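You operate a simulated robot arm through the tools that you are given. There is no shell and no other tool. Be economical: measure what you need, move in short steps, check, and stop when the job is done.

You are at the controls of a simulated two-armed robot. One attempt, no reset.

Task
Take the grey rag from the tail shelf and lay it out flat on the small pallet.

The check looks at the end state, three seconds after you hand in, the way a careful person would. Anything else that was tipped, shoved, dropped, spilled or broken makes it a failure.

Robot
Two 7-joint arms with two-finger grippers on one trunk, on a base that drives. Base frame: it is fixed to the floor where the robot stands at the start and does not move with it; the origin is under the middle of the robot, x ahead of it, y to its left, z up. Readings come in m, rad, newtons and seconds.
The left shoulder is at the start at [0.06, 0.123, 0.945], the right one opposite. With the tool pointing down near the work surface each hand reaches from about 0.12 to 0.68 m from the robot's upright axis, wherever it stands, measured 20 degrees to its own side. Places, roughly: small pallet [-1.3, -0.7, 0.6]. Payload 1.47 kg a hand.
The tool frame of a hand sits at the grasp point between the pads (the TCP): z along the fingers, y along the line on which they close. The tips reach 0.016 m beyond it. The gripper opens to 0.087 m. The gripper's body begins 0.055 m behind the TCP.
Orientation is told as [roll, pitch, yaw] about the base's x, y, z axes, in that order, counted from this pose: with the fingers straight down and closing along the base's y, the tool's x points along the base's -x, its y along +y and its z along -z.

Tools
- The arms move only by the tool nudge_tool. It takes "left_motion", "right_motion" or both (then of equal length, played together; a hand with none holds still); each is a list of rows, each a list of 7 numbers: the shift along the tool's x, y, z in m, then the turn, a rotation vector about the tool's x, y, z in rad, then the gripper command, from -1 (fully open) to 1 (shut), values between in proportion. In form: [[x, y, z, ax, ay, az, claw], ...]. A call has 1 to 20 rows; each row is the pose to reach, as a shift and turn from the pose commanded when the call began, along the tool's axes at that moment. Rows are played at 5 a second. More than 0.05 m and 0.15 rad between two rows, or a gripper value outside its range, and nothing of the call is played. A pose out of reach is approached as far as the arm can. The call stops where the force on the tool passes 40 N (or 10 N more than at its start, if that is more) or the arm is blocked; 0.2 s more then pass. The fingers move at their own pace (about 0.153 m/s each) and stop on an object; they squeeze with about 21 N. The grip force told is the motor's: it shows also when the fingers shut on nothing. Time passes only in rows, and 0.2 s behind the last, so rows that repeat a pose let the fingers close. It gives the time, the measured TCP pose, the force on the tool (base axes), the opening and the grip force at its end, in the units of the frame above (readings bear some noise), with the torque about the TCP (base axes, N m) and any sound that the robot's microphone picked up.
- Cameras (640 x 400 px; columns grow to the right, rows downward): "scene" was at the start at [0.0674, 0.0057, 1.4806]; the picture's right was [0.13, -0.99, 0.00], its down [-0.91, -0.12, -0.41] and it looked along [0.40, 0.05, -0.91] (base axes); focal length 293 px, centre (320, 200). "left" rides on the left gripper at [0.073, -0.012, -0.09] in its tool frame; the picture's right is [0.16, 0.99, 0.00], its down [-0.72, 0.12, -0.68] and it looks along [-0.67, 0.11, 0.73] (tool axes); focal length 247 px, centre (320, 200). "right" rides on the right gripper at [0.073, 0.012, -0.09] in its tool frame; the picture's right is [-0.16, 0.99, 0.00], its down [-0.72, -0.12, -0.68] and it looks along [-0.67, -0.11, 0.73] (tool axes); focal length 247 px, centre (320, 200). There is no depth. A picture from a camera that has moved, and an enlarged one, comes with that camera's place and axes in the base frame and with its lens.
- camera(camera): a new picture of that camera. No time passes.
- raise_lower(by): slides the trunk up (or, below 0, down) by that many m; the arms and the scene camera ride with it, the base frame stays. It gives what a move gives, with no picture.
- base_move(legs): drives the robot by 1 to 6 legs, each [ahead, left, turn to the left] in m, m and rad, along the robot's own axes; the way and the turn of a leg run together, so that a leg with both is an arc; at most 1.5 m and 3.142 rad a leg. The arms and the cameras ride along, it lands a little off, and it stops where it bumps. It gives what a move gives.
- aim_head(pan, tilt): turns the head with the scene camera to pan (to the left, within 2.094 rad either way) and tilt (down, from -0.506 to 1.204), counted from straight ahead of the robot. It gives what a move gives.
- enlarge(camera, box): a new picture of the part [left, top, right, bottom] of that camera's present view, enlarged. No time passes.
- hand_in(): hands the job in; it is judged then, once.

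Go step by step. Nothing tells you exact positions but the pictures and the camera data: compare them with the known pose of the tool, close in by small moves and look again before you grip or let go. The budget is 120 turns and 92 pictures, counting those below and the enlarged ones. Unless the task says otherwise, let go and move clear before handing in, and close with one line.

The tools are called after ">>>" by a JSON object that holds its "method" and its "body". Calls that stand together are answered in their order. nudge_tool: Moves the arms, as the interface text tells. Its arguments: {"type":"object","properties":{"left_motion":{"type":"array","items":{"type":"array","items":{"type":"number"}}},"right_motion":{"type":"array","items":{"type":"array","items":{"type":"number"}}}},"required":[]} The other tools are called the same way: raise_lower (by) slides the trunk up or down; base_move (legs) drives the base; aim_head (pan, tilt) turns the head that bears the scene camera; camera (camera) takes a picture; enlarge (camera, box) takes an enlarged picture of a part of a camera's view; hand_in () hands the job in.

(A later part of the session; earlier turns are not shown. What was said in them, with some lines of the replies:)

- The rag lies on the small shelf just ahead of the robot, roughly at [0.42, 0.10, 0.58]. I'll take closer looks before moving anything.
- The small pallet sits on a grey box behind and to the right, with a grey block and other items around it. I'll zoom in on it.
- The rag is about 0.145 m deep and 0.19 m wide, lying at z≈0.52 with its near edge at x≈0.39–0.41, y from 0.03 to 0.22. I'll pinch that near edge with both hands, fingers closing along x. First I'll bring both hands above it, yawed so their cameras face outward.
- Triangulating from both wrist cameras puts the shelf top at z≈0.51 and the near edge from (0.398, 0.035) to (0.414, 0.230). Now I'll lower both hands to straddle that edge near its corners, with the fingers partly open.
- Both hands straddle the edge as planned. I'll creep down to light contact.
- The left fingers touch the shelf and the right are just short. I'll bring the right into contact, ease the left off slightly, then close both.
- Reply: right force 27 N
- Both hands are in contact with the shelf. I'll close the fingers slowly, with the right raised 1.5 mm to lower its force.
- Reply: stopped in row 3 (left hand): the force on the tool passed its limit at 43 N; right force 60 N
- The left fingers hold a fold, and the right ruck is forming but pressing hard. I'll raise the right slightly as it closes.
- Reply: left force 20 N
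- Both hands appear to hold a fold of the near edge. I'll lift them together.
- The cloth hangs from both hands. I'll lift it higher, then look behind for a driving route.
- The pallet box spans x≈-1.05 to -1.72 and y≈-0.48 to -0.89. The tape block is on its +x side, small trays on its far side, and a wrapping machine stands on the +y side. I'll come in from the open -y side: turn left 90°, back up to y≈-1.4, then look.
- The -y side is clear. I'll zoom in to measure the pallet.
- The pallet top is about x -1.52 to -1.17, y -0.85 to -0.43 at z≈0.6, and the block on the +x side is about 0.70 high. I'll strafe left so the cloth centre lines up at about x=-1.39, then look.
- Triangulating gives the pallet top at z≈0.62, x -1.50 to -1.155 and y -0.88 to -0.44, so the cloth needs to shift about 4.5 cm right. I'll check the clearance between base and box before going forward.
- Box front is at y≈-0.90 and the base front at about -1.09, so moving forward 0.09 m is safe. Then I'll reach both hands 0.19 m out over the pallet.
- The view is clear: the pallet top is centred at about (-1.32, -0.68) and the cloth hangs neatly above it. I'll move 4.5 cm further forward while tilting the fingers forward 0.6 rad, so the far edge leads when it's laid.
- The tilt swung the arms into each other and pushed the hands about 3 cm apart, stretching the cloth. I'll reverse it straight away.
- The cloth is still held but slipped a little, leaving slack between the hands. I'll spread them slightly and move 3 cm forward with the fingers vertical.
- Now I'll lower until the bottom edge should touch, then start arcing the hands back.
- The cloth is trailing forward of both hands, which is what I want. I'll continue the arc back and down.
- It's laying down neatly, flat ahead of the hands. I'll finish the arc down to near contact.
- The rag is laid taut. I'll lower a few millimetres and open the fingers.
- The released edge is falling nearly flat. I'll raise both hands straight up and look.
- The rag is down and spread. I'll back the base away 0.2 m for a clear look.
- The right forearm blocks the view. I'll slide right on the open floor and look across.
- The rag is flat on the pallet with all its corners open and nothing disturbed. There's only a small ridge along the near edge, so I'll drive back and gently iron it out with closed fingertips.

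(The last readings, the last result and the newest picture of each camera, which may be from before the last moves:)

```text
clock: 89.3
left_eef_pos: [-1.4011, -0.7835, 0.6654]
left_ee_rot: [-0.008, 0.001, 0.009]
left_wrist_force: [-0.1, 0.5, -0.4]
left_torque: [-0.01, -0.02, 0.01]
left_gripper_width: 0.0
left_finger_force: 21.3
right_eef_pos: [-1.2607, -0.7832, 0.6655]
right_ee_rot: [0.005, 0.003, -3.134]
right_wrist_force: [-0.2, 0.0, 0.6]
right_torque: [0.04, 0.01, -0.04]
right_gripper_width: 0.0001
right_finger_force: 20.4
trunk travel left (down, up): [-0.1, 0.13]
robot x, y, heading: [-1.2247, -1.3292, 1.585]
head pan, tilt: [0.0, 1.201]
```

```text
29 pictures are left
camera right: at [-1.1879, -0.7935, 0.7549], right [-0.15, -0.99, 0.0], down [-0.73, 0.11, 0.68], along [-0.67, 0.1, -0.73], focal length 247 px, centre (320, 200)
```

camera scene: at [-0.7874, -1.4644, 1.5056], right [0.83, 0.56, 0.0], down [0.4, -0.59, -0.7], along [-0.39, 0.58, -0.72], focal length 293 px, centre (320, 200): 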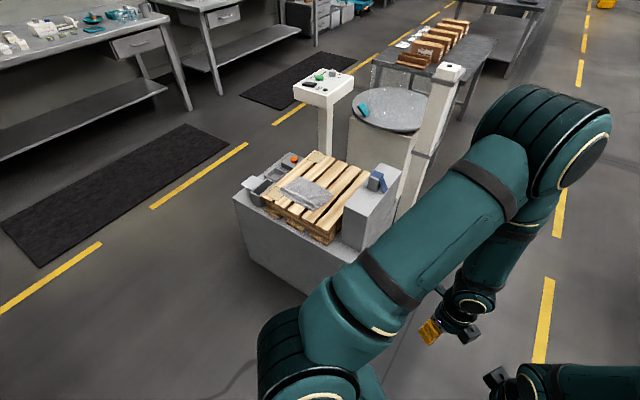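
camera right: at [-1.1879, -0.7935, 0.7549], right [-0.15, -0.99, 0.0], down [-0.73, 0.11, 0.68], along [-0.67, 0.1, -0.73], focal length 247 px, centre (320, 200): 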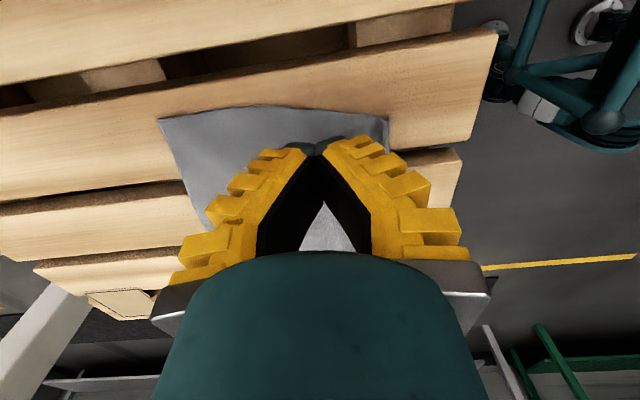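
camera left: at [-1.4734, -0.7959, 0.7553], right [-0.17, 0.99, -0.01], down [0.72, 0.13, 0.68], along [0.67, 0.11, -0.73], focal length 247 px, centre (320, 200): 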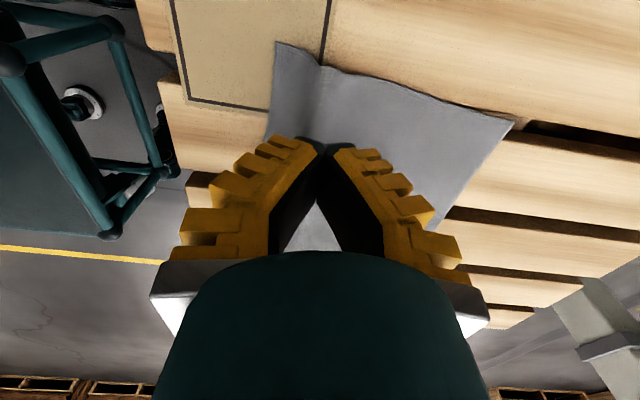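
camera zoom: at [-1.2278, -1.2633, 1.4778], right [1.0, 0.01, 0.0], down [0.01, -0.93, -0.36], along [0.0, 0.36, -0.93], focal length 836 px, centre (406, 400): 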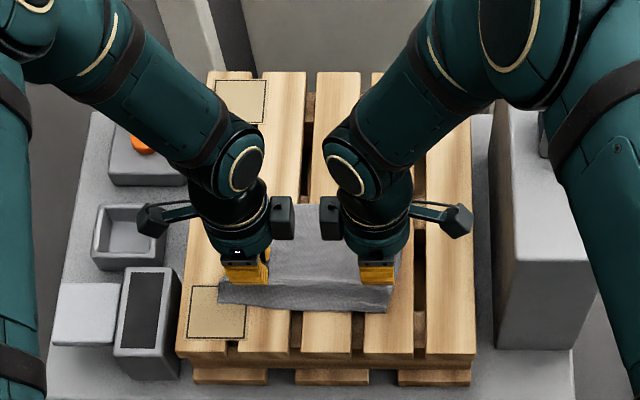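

The fingertips are just inside the ridge. I'll descend to light contact.

>>> {"method": "nudge_tool", "body": {"left_motion": [[0, 0, 0.01, 0, 0, 0, 1], [0, 0, 0.02, 0, 0, 0, 1], [0, 0, 0.025, 0, 0, 0, 1], [0, 0, 0.027, 0, 0, 0, 1]], "right_motion": [[0, 0, 0.01, 0, 0, 0, 1], [0, 0, 0.02, 0, 0, 0, 1], [0, 0, 0.025, 0, 0, 0, 1], [0, 0, 0.027, 0, 0, 0, 1]]}}

```text
clock: 90.3
left_eef_pos: [-1.4028, -0.7854, 0.6378]
left_ee_rot: [-0.01, 0.001, 0.008]
left_wrist_force: [0.5, 0.5, -0.5]
left_torque: [-0.01, -0.04, -0.05]
left_gripper_width: 0.0
left_finger_force: 21.1
right_eef_pos: [-1.2588, -0.7863, 0.6384]
right_ee_rot: [0.005, 0.0, -3.133]
right_wrist_force: [0.2, 0.5, -0.6]
right_torque: [0.0, -0.03, 0.01]
right_gripper_width: 0.0
right_finger_force: 21.6
trunk travel left (down, up): [-0.1, 0.13]
robot x, y, heading: [-1.2228, -1.3282, 1.582]
head pan, tilt: [0.0, 1.201]
```

>>> {"method": "nudge_tool", "body": {"left_motion": [[0, 0, 0.0015, 0, 0, 0, 1], [0, 0, 0.003, 0, 0, 0, 1]], "right_motion": [[0, 0, 0.0015, 0, 0, 0, 1], [0, 0, 0.003, 0, 0, 0, 1]]}}

>>> {"method": "nudge_tool", "body": {"left_motion": [[0, 0, 0.001, 0, 0, 0, 1], [0, 0, 0.002, 0, 0, 0, 1]], "right_motion": [[0, 0, 0.001, 0, 0, 0, 1], [0, 0, 0.002, 0, 0, 0, 1]]}}

```text
clock: 90.9
left_eef_pos: [-1.4016, -0.7827, 0.6351]
left_ee_rot: [-0.008, 0.002, 0.008]
left_wrist_force: [-1.5, -1.1, 6.3]
left_torque: [0.0, -0.01, -0.01]
left_gripper_width: 0.0
left_finger_force: 21.0
right_eef_pos: [-1.2595, -0.7859, 0.6353]
right_ee_rot: [0.003, 0.0, -3.133]
right_wrist_force: [-1.1, 0.3, -0.3]
right_torque: [-0.02, -0.03, -0.01]
right_gripper_width: 0.0
right_finger_force: 21.6
trunk travel left (down, up): [-0.1, 0.13]
robot x, y, heading: [-1.2236, -1.3286, 1.578]
head pan, tilt: [0.0, 1.201]
```

```text
clock: 91.5
left_eef_pos: [-1.4017, -0.7838, 0.6353]
left_ee_rot: [-0.005, 0.001, 0.01]
left_wrist_force: [-1.4, 1.5, 20.8]
left_torque: [-0.01, 0.01, 0.04]
left_gripper_width: 0.0002
left_finger_force: 21.1
right_eef_pos: [-1.2586, -0.7883, 0.6357]
right_ee_rot: [0.003, 0.0, -3.133]
right_wrist_force: [0.5, 0.9, 8.9]
right_torque: [0.0, -0.05, 0.01]
right_gripper_width: 0.0
right_finger_force: 21.2
trunk travel left (down, up): [-0.1, 0.13]
robot x, y, heading: [-1.2241, -1.3281, 1.585]
head pan, tilt: [0.0, 1.201]
```

Both hands are in contact. I'll ease the left off to a light press and wipe 4 cm toward the robot, then lift.

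>>> {"method": "nudge_tool", "body": {"left_motion": [[0, 0, -0.002, 0, 0, 0, 1], [0, -0.008, -0.002, 0, 0, 0, 1], [0, -0.016, -0.002, 0, 0, 0, 1], [0, -0.024, -0.002, 0, 0, 0, 1], [0, -0.032, -0.002, 0, 0, 0, 1], [0, -0.04, -0.002, 0, 0, 0, 1], [0, -0.04, -0.015, 0, 0, 0, 1], [0, -0.04, -0.04, 0, 0, 0, 1], [0, -0.06, -0.08, 0, 0, 0, 1]], "right_motion": [[0, 0, -0.0005, 0, 0, 0, 1], [0, 0.008, -0.0005, 0, 0, 0, 1], [0, 0.016, -0.0005, 0, 0, 0, 1], [0, 0.024, -0.0005, 0, 0, 0, 1], [0, 0.032, -0.0005, 0, 0, 0, 1], [0, 0.04, -0.0005, 0, 0, 0, 1], [0, 0.04, -0.015, 0, 0, 0, 1], [0, 0.04, -0.04, 0, 0, 0, 1], [0, 0.06, -0.08, 0, 0, 0, 1]]}}

>>> {"method": "camera", "body": {"camera": "left"}}

>>> {"method": "camera", "body": {"camera": "right"}}

>>> {"method": "enlarge", "body": {"camera": "scene", "box": [180, 60, 400, 200]}}

```text
clock: 93.5
left_eef_pos: [-1.401, -0.8457, 0.7125]
left_ee_rot: [-0.01, 0.0, 0.009]
left_wrist_force: [0.1, -0.8, 0.3]
left_torque: [0.01, 0.01, 0.03]
left_gripper_width: 0.0
left_finger_force: 21.1
right_eef_pos: [-1.2574, -0.8486, 0.7163]
right_ee_rot: [0.003, 0.002, -3.133]
right_wrist_force: [-0.2, -0.9, -0.6]
right_torque: [0.02, -0.03, 0.0]
right_gripper_width: 0.0
right_finger_force: 21.2
trunk travel left (down, up): [-0.1, 0.13]
robot x, y, heading: [-1.2285, -1.327, 1.579]
head pan, tilt: [0.0, 1.201]
```

```text
28 pictures are left
camera left: at [-1.4745, -0.8584, 0.8034], right [-0.17, 0.99, -0.01], down [0.72, 0.13, 0.68], along [0.67, 0.11, -0.73], focal length 247 px, centre (320, 200)
```

left: 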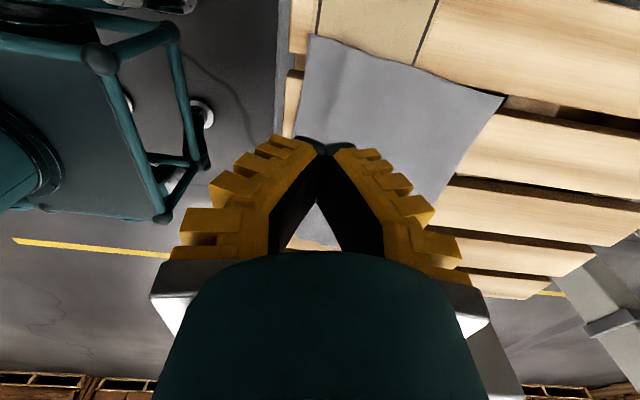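

```text
27 pictures are left
camera right: at [-1.1843, -0.8584, 0.8054], right [-0.15, -0.99, 0.0], down [-0.72, 0.11, 0.68], along [-0.67, 0.1, -0.73], focal length 247 px, centre (320, 200)
```

right: 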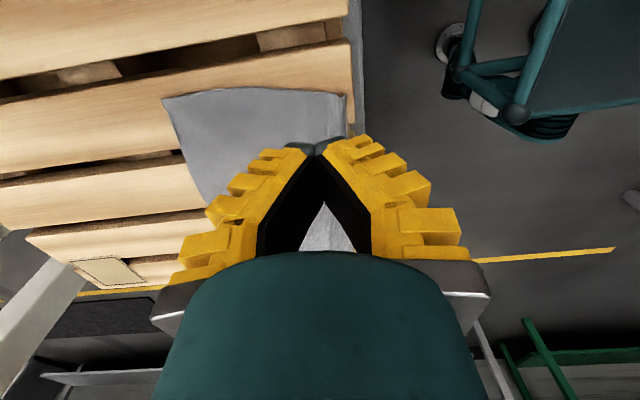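

```text
2.86 times, centred on (290, 130) of scene
camera zoom: at [-1.2274, -1.2662, 1.4781], right [1.0, 0.01, 0.0], down [0.01, -0.93, -0.36], along [0.0, 0.36, -0.93], focal length 836 px, centre (406, 400)
```

zoom: 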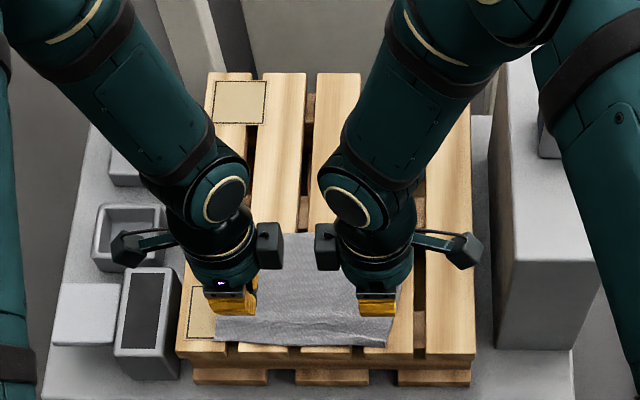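

The ridge is ironed out, but the rag slid so its near edge sits close to the pallet's edge. I'll press near its far edge and pull it about 5 cm back toward the centre.

>>> {"method": "nudge_tool", "body": {"left_motion": [[0, 0.04, -0.005, 0, 0, 0, 1], [0, 0.08, -0.005, 0, 0, 0, 1], [0, 0.1, 0.01, 0, 0, 0, 1], [0, 0.1, 0.045, 0, 0, 0, 1], [0, 0.1, 0.07, 0, 0, 0, 1], [0, 0.1, 0.076, 0, 0, 0, 1]], "right_motion": [[-0.008, -0.04, -0.005, 0, 0, 0, 1], [-0.008, -0.08, -0.005, 0, 0, 0, 1], [-0.008, -0.094, 0.01, 0, 0, 0, 1], [-0.008, -0.094, 0.045, 0, 0, 0, 1], [-0.008, -0.094, 0.071, 0, 0, 0, 1], [-0.008, -0.094, 0.078, 0, 0, 0, 1]]}}

>>> {"method": "nudge_tool", "body": {"left_motion": [[0, 0, 0.001, 0, 0, 0, 1], [0, 0, 0.002, 0, 0, 0, 1]], "right_motion": [[0, 0, 0.001, 0, 0, 0, 1], [0, 0, 0.002, 0, 0, 0, 1]]}}

>>> {"method": "enlarge", "body": {"camera": "scene", "box": [180, 60, 400, 200]}}

```text
clock: 94.9
left_eef_pos: [-1.4025, -0.7453, 0.6377]
left_ee_rot: [-0.009, 0.002, 0.007]
left_wrist_force: [-0.2, 1.2, 0.0]
left_torque: [0.0, 0.01, 0.01]
left_gripper_width: 0.0
left_finger_force: 21.5
right_eef_pos: [-1.2694, -0.7511, 0.6346]
right_ee_rot: [0.003, 0.0, -3.133]
right_wrist_force: [0.4, -0.7, 2.3]
right_torque: [-0.02, 0.01, 0.01]
right_gripper_width: 0.0002
right_finger_force: 20.9
trunk travel left (down, up): [-0.1, 0.13]
robot x, y, heading: [-1.2249, -1.3287, 1.582]
head pan, tilt: [0.0, 1.201]
```

```text
clock: 95.5
left_eef_pos: [-1.4034, -0.7446, 0.6342]
left_ee_rot: [-0.007, 0.001, 0.008]
left_wrist_force: [-0.6, -1.5, 6.9]
left_torque: [0.02, -0.02, 0.01]
left_gripper_width: 0.0
left_finger_force: 21.2
right_eef_pos: [-1.2686, -0.7516, 0.6346]
right_ee_rot: [0.001, -0.001, -3.133]
right_wrist_force: [-0.9, 2.1, 11.1]
right_torque: [0.04, 0.0, -0.02]
right_gripper_width: 0.0
right_finger_force: 21.0
trunk travel left (down, up): [-0.1, 0.13]
robot x, y, heading: [-1.2294, -1.3324, 1.585]
head pan, tilt: [0.0, 1.201]
```

```text
2.86 times, centred on (290, 130) of scene
camera zoom: at [-1.2276, -1.2654, 1.4782], right [1.0, 0.01, 0.0], down [0.01, -0.93, -0.36], along [0.0, 0.36, -0.93], focal length 836 px, centre (406, 400)
```

zoom: 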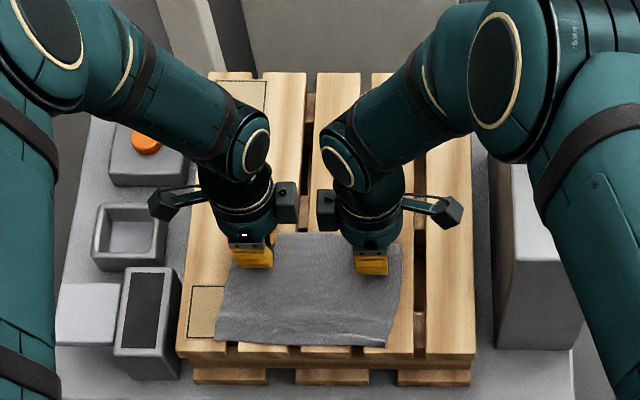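

Light contact near the far edge. I'll drag +y 5.5 cm, lift straight up and retract.

>>> {"method": "nudge_tool", "body": {"left_motion": [[0, 0.009, 0, 0, 0, 0, 1], [0, 0.018, 0, 0, 0, 0, 1], [0, 0.027, 0, 0, 0, 0, 1], [0, 0.036, 0, 0, 0, 0, 1], [0, 0.046, 0, 0, 0, 0, 1], [0, 0.055, 0, 0, 0, 0, 1], [0, 0.055, -0.008, 0, 0, 0, 1], [0, 0.055, -0.03, 0, 0, 0, 1], [0, 0.055, -0.07, 0, 0, 0, 1], [0, 0.055, -0.11, 0, 0, 0, 1], [0, 0.04, -0.15, 0, 0, 0, 1], [0, 0.0, -0.165, 0, 0, 0, 1], [0, -0.05, -0.165, 0, 0, 0, 1], [0, -0.1, -0.165, 0, 0, 0, 1], [0, -0.15, -0.165, 0, 0, 0, 1]], "right_motion": [[0, -0.009, 0, 0, 0, 0, 1], [0, -0.018, 0, 0, 0, 0, 1], [0, -0.027, 0, 0, 0, 0, 1], [0, -0.036, 0, 0, 0, 0, 1], [0, -0.046, 0, 0, 0, 0, 1], [0, -0.055, 0, 0, 0, 0, 1], [0, -0.055, -0.008, 0, 0, 0, 1], [0, -0.055, -0.03, 0, 0, 0, 1], [0, -0.055, -0.07, 0, 0, 0, 1], [0, -0.055, -0.11, 0, 0, 0, 1], [0, -0.04, -0.15, 0, 0, 0, 1], [0, 0.0, -0.165, 0, 0, 0, 1], [0, 0.05, -0.165, 0, 0, 0, 1], [0, 0.1, -0.165, 0, 0, 0, 1], [0, 0.15, -0.165, 0, 0, 0, 1]]}}

>>> {"method": "enlarge", "body": {"camera": "scene", "box": [180, 60, 400, 200]}}

>>> {"method": "camera", "body": {"camera": "left"}}

>>> {"method": "camera", "body": {"camera": "right"}}

```text
clock: 98.7
left_eef_pos: [-1.4008, -0.8952, 0.8031]
left_ee_rot: [-0.008, 0.0, 0.006]
left_wrist_force: [-0.1, -0.3, 0.4]
left_torque: [0.01, 0.03, -0.02]
left_gripper_width: 0.0003
left_finger_force: 21.0
right_eef_pos: [-1.2638, -0.9016, 0.8013]
right_ee_rot: [0.002, 0.0, -3.135]
right_wrist_force: [0.4, -0.3, 0.0]
right_torque: [0.05, -0.01, 0.0]
right_gripper_width: 0.0
right_finger_force: 20.8
trunk travel left (down, up): [-0.1, 0.13]
robot x, y, heading: [-1.225, -1.3273, 1.578]
head pan, tilt: [0.0, 1.201]
```

```text
2.86 times, centred on (290, 130) of scene
camera zoom: at [-1.2275, -1.2656, 1.478], right [1.0, 0.01, 0.0], down [0.01, -0.93, -0.36], along [0.0, 0.36, -0.93], focal length 836 px, centre (406, 400)
```

zoom: 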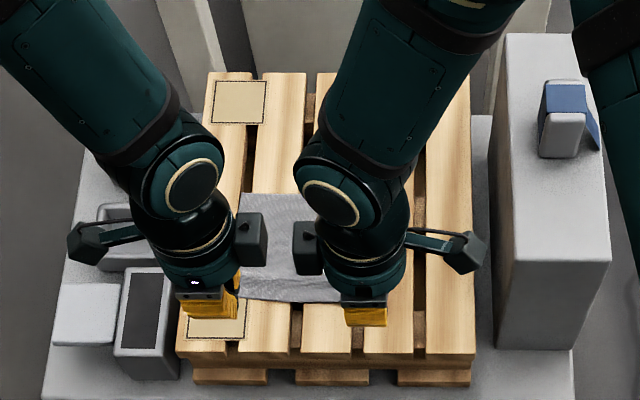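

```text
23 pictures are left
camera left: at [-1.4728, -0.9085, 0.8936], right [-0.17, 0.99, -0.01], down [0.72, 0.13, 0.68], along [0.67, 0.11, -0.73], focal length 247 px, centre (320, 200)
```

left: 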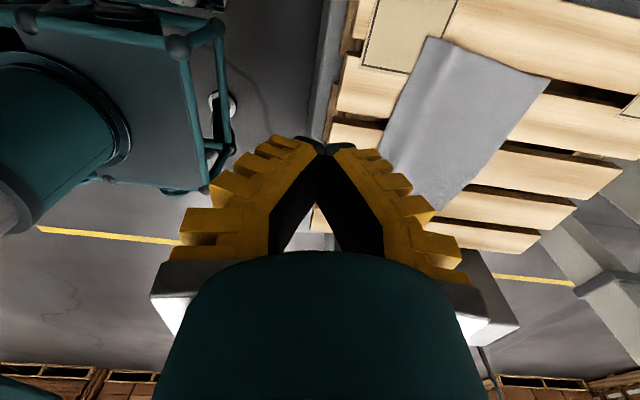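

```text
22 pictures are left
camera right: at [-1.1906, -0.9125, 0.891], right [-0.15, -0.99, 0.0], down [-0.72, 0.11, 0.68], along [-0.67, 0.1, -0.73], focal length 247 px, centre (320, 200)
```

right: 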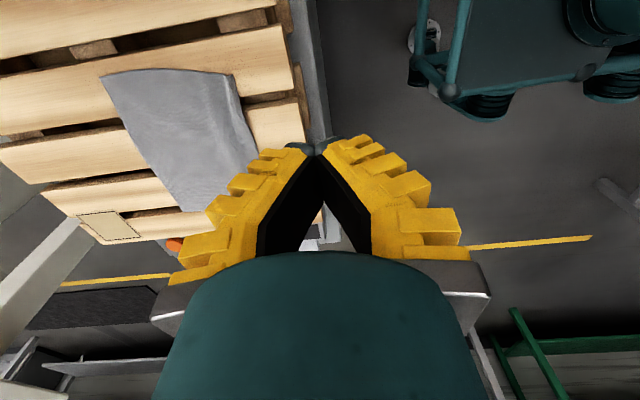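

The rag moved back to the middle and looks flat. I'll back away and check it from the clear viewpoint.

>>> {"method": "base_move", "body": {"legs": [[-0.2, 0, 0], [0, -0.45, 0], [0, 0, -0.6]]}}

>>> {"method": "aim_head", "body": {"pan": 1.2, "tilt": 0.8}}

>>> {"method": "enlarge", "body": {"camera": "scene", "box": [240, 140, 400, 240]}}

>>> {"method": "camera", "body": {"camera": "scene"}}

```text
clock: 106.0
left_eef_pos: [-0.6745, -1.0703, 0.802]
left_ee_rot: [-0.008, 0.001, -0.591]
left_wrist_force: [-0.2, 0.9, 0.3]
left_torque: [0.0, 0.0, 0.02]
left_gripper_width: 0.0002
left_finger_force: 21.5
right_eef_pos: [-0.5649, -1.1519, 0.8009]
right_ee_rot: [0.005, 0.0, 2.551]
right_wrist_force: [0.3, -0.6, 0.4]
right_torque: [-0.04, -0.01, 0.0]
right_gripper_width: 0.0001
right_finger_force: 20.9
trunk travel left (down, up): [-0.1, 0.13]
robot x, y, heading: [-0.7782, -1.53, 0.981]
head pan, tilt: [0.0, 1.201]
```

```text
clock: 107.4
left_eef_pos: [-0.6747, -1.0702, 0.8018]
left_ee_rot: [-0.009, 0.001, -0.589]
left_wrist_force: [-0.3, -0.5, -0.2]
left_torque: [-0.01, -0.01, 0.0]
left_gripper_width: 0.0004
left_finger_force: 21.1
right_eef_pos: [-0.5645, -1.1514, 0.8014]
right_ee_rot: [0.003, 0.0, 2.553]
right_wrist_force: [-0.7, -0.4, 0.6]
right_torque: [-0.02, 0.01, 0.02]
right_gripper_width: 0.0002
right_finger_force: 21.2
trunk travel left (down, up): [-0.1, 0.13]
robot x, y, heading: [-0.7761, -1.5264, 0.981]
head pan, tilt: [1.201, 0.799]
```

```text
4.00 times, centred on (320, 190) of scene
camera zoom: at [-0.8168, -1.4545, 1.5056], right [0.82, 0.57, 0.0], down [0.41, -0.59, -0.7], along [-0.4, 0.57, -0.72], focal length 1171 px, centre (320, 240)
```

zoom: 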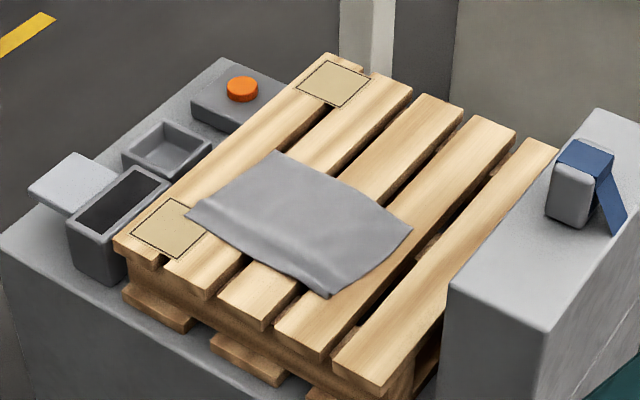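

```text
20 pictures are left
camera scene: at [-0.8168, -1.4545, 1.5056], right [0.82, 0.57, 0.0], down [0.41, -0.59, -0.7], along [-0.4, 0.57, -0.72], focal length 293 px, centre (320, 200)
```

scene: 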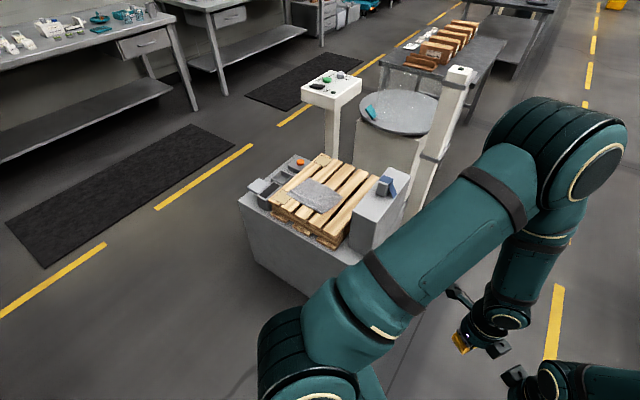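

The rag lies flat and spread in the middle of the pallet, with nothing else disturbed and both hands clear. I'm handing in.

>>> {"method": "hand_in", "body": {}}

```text
The job is handed in.
```

I took the grey rag from the tail shelf and laid it out flat near the middle of the small pallet. The last pictures show no folds, only a faint crease along the near edge, and nothing around it moved.
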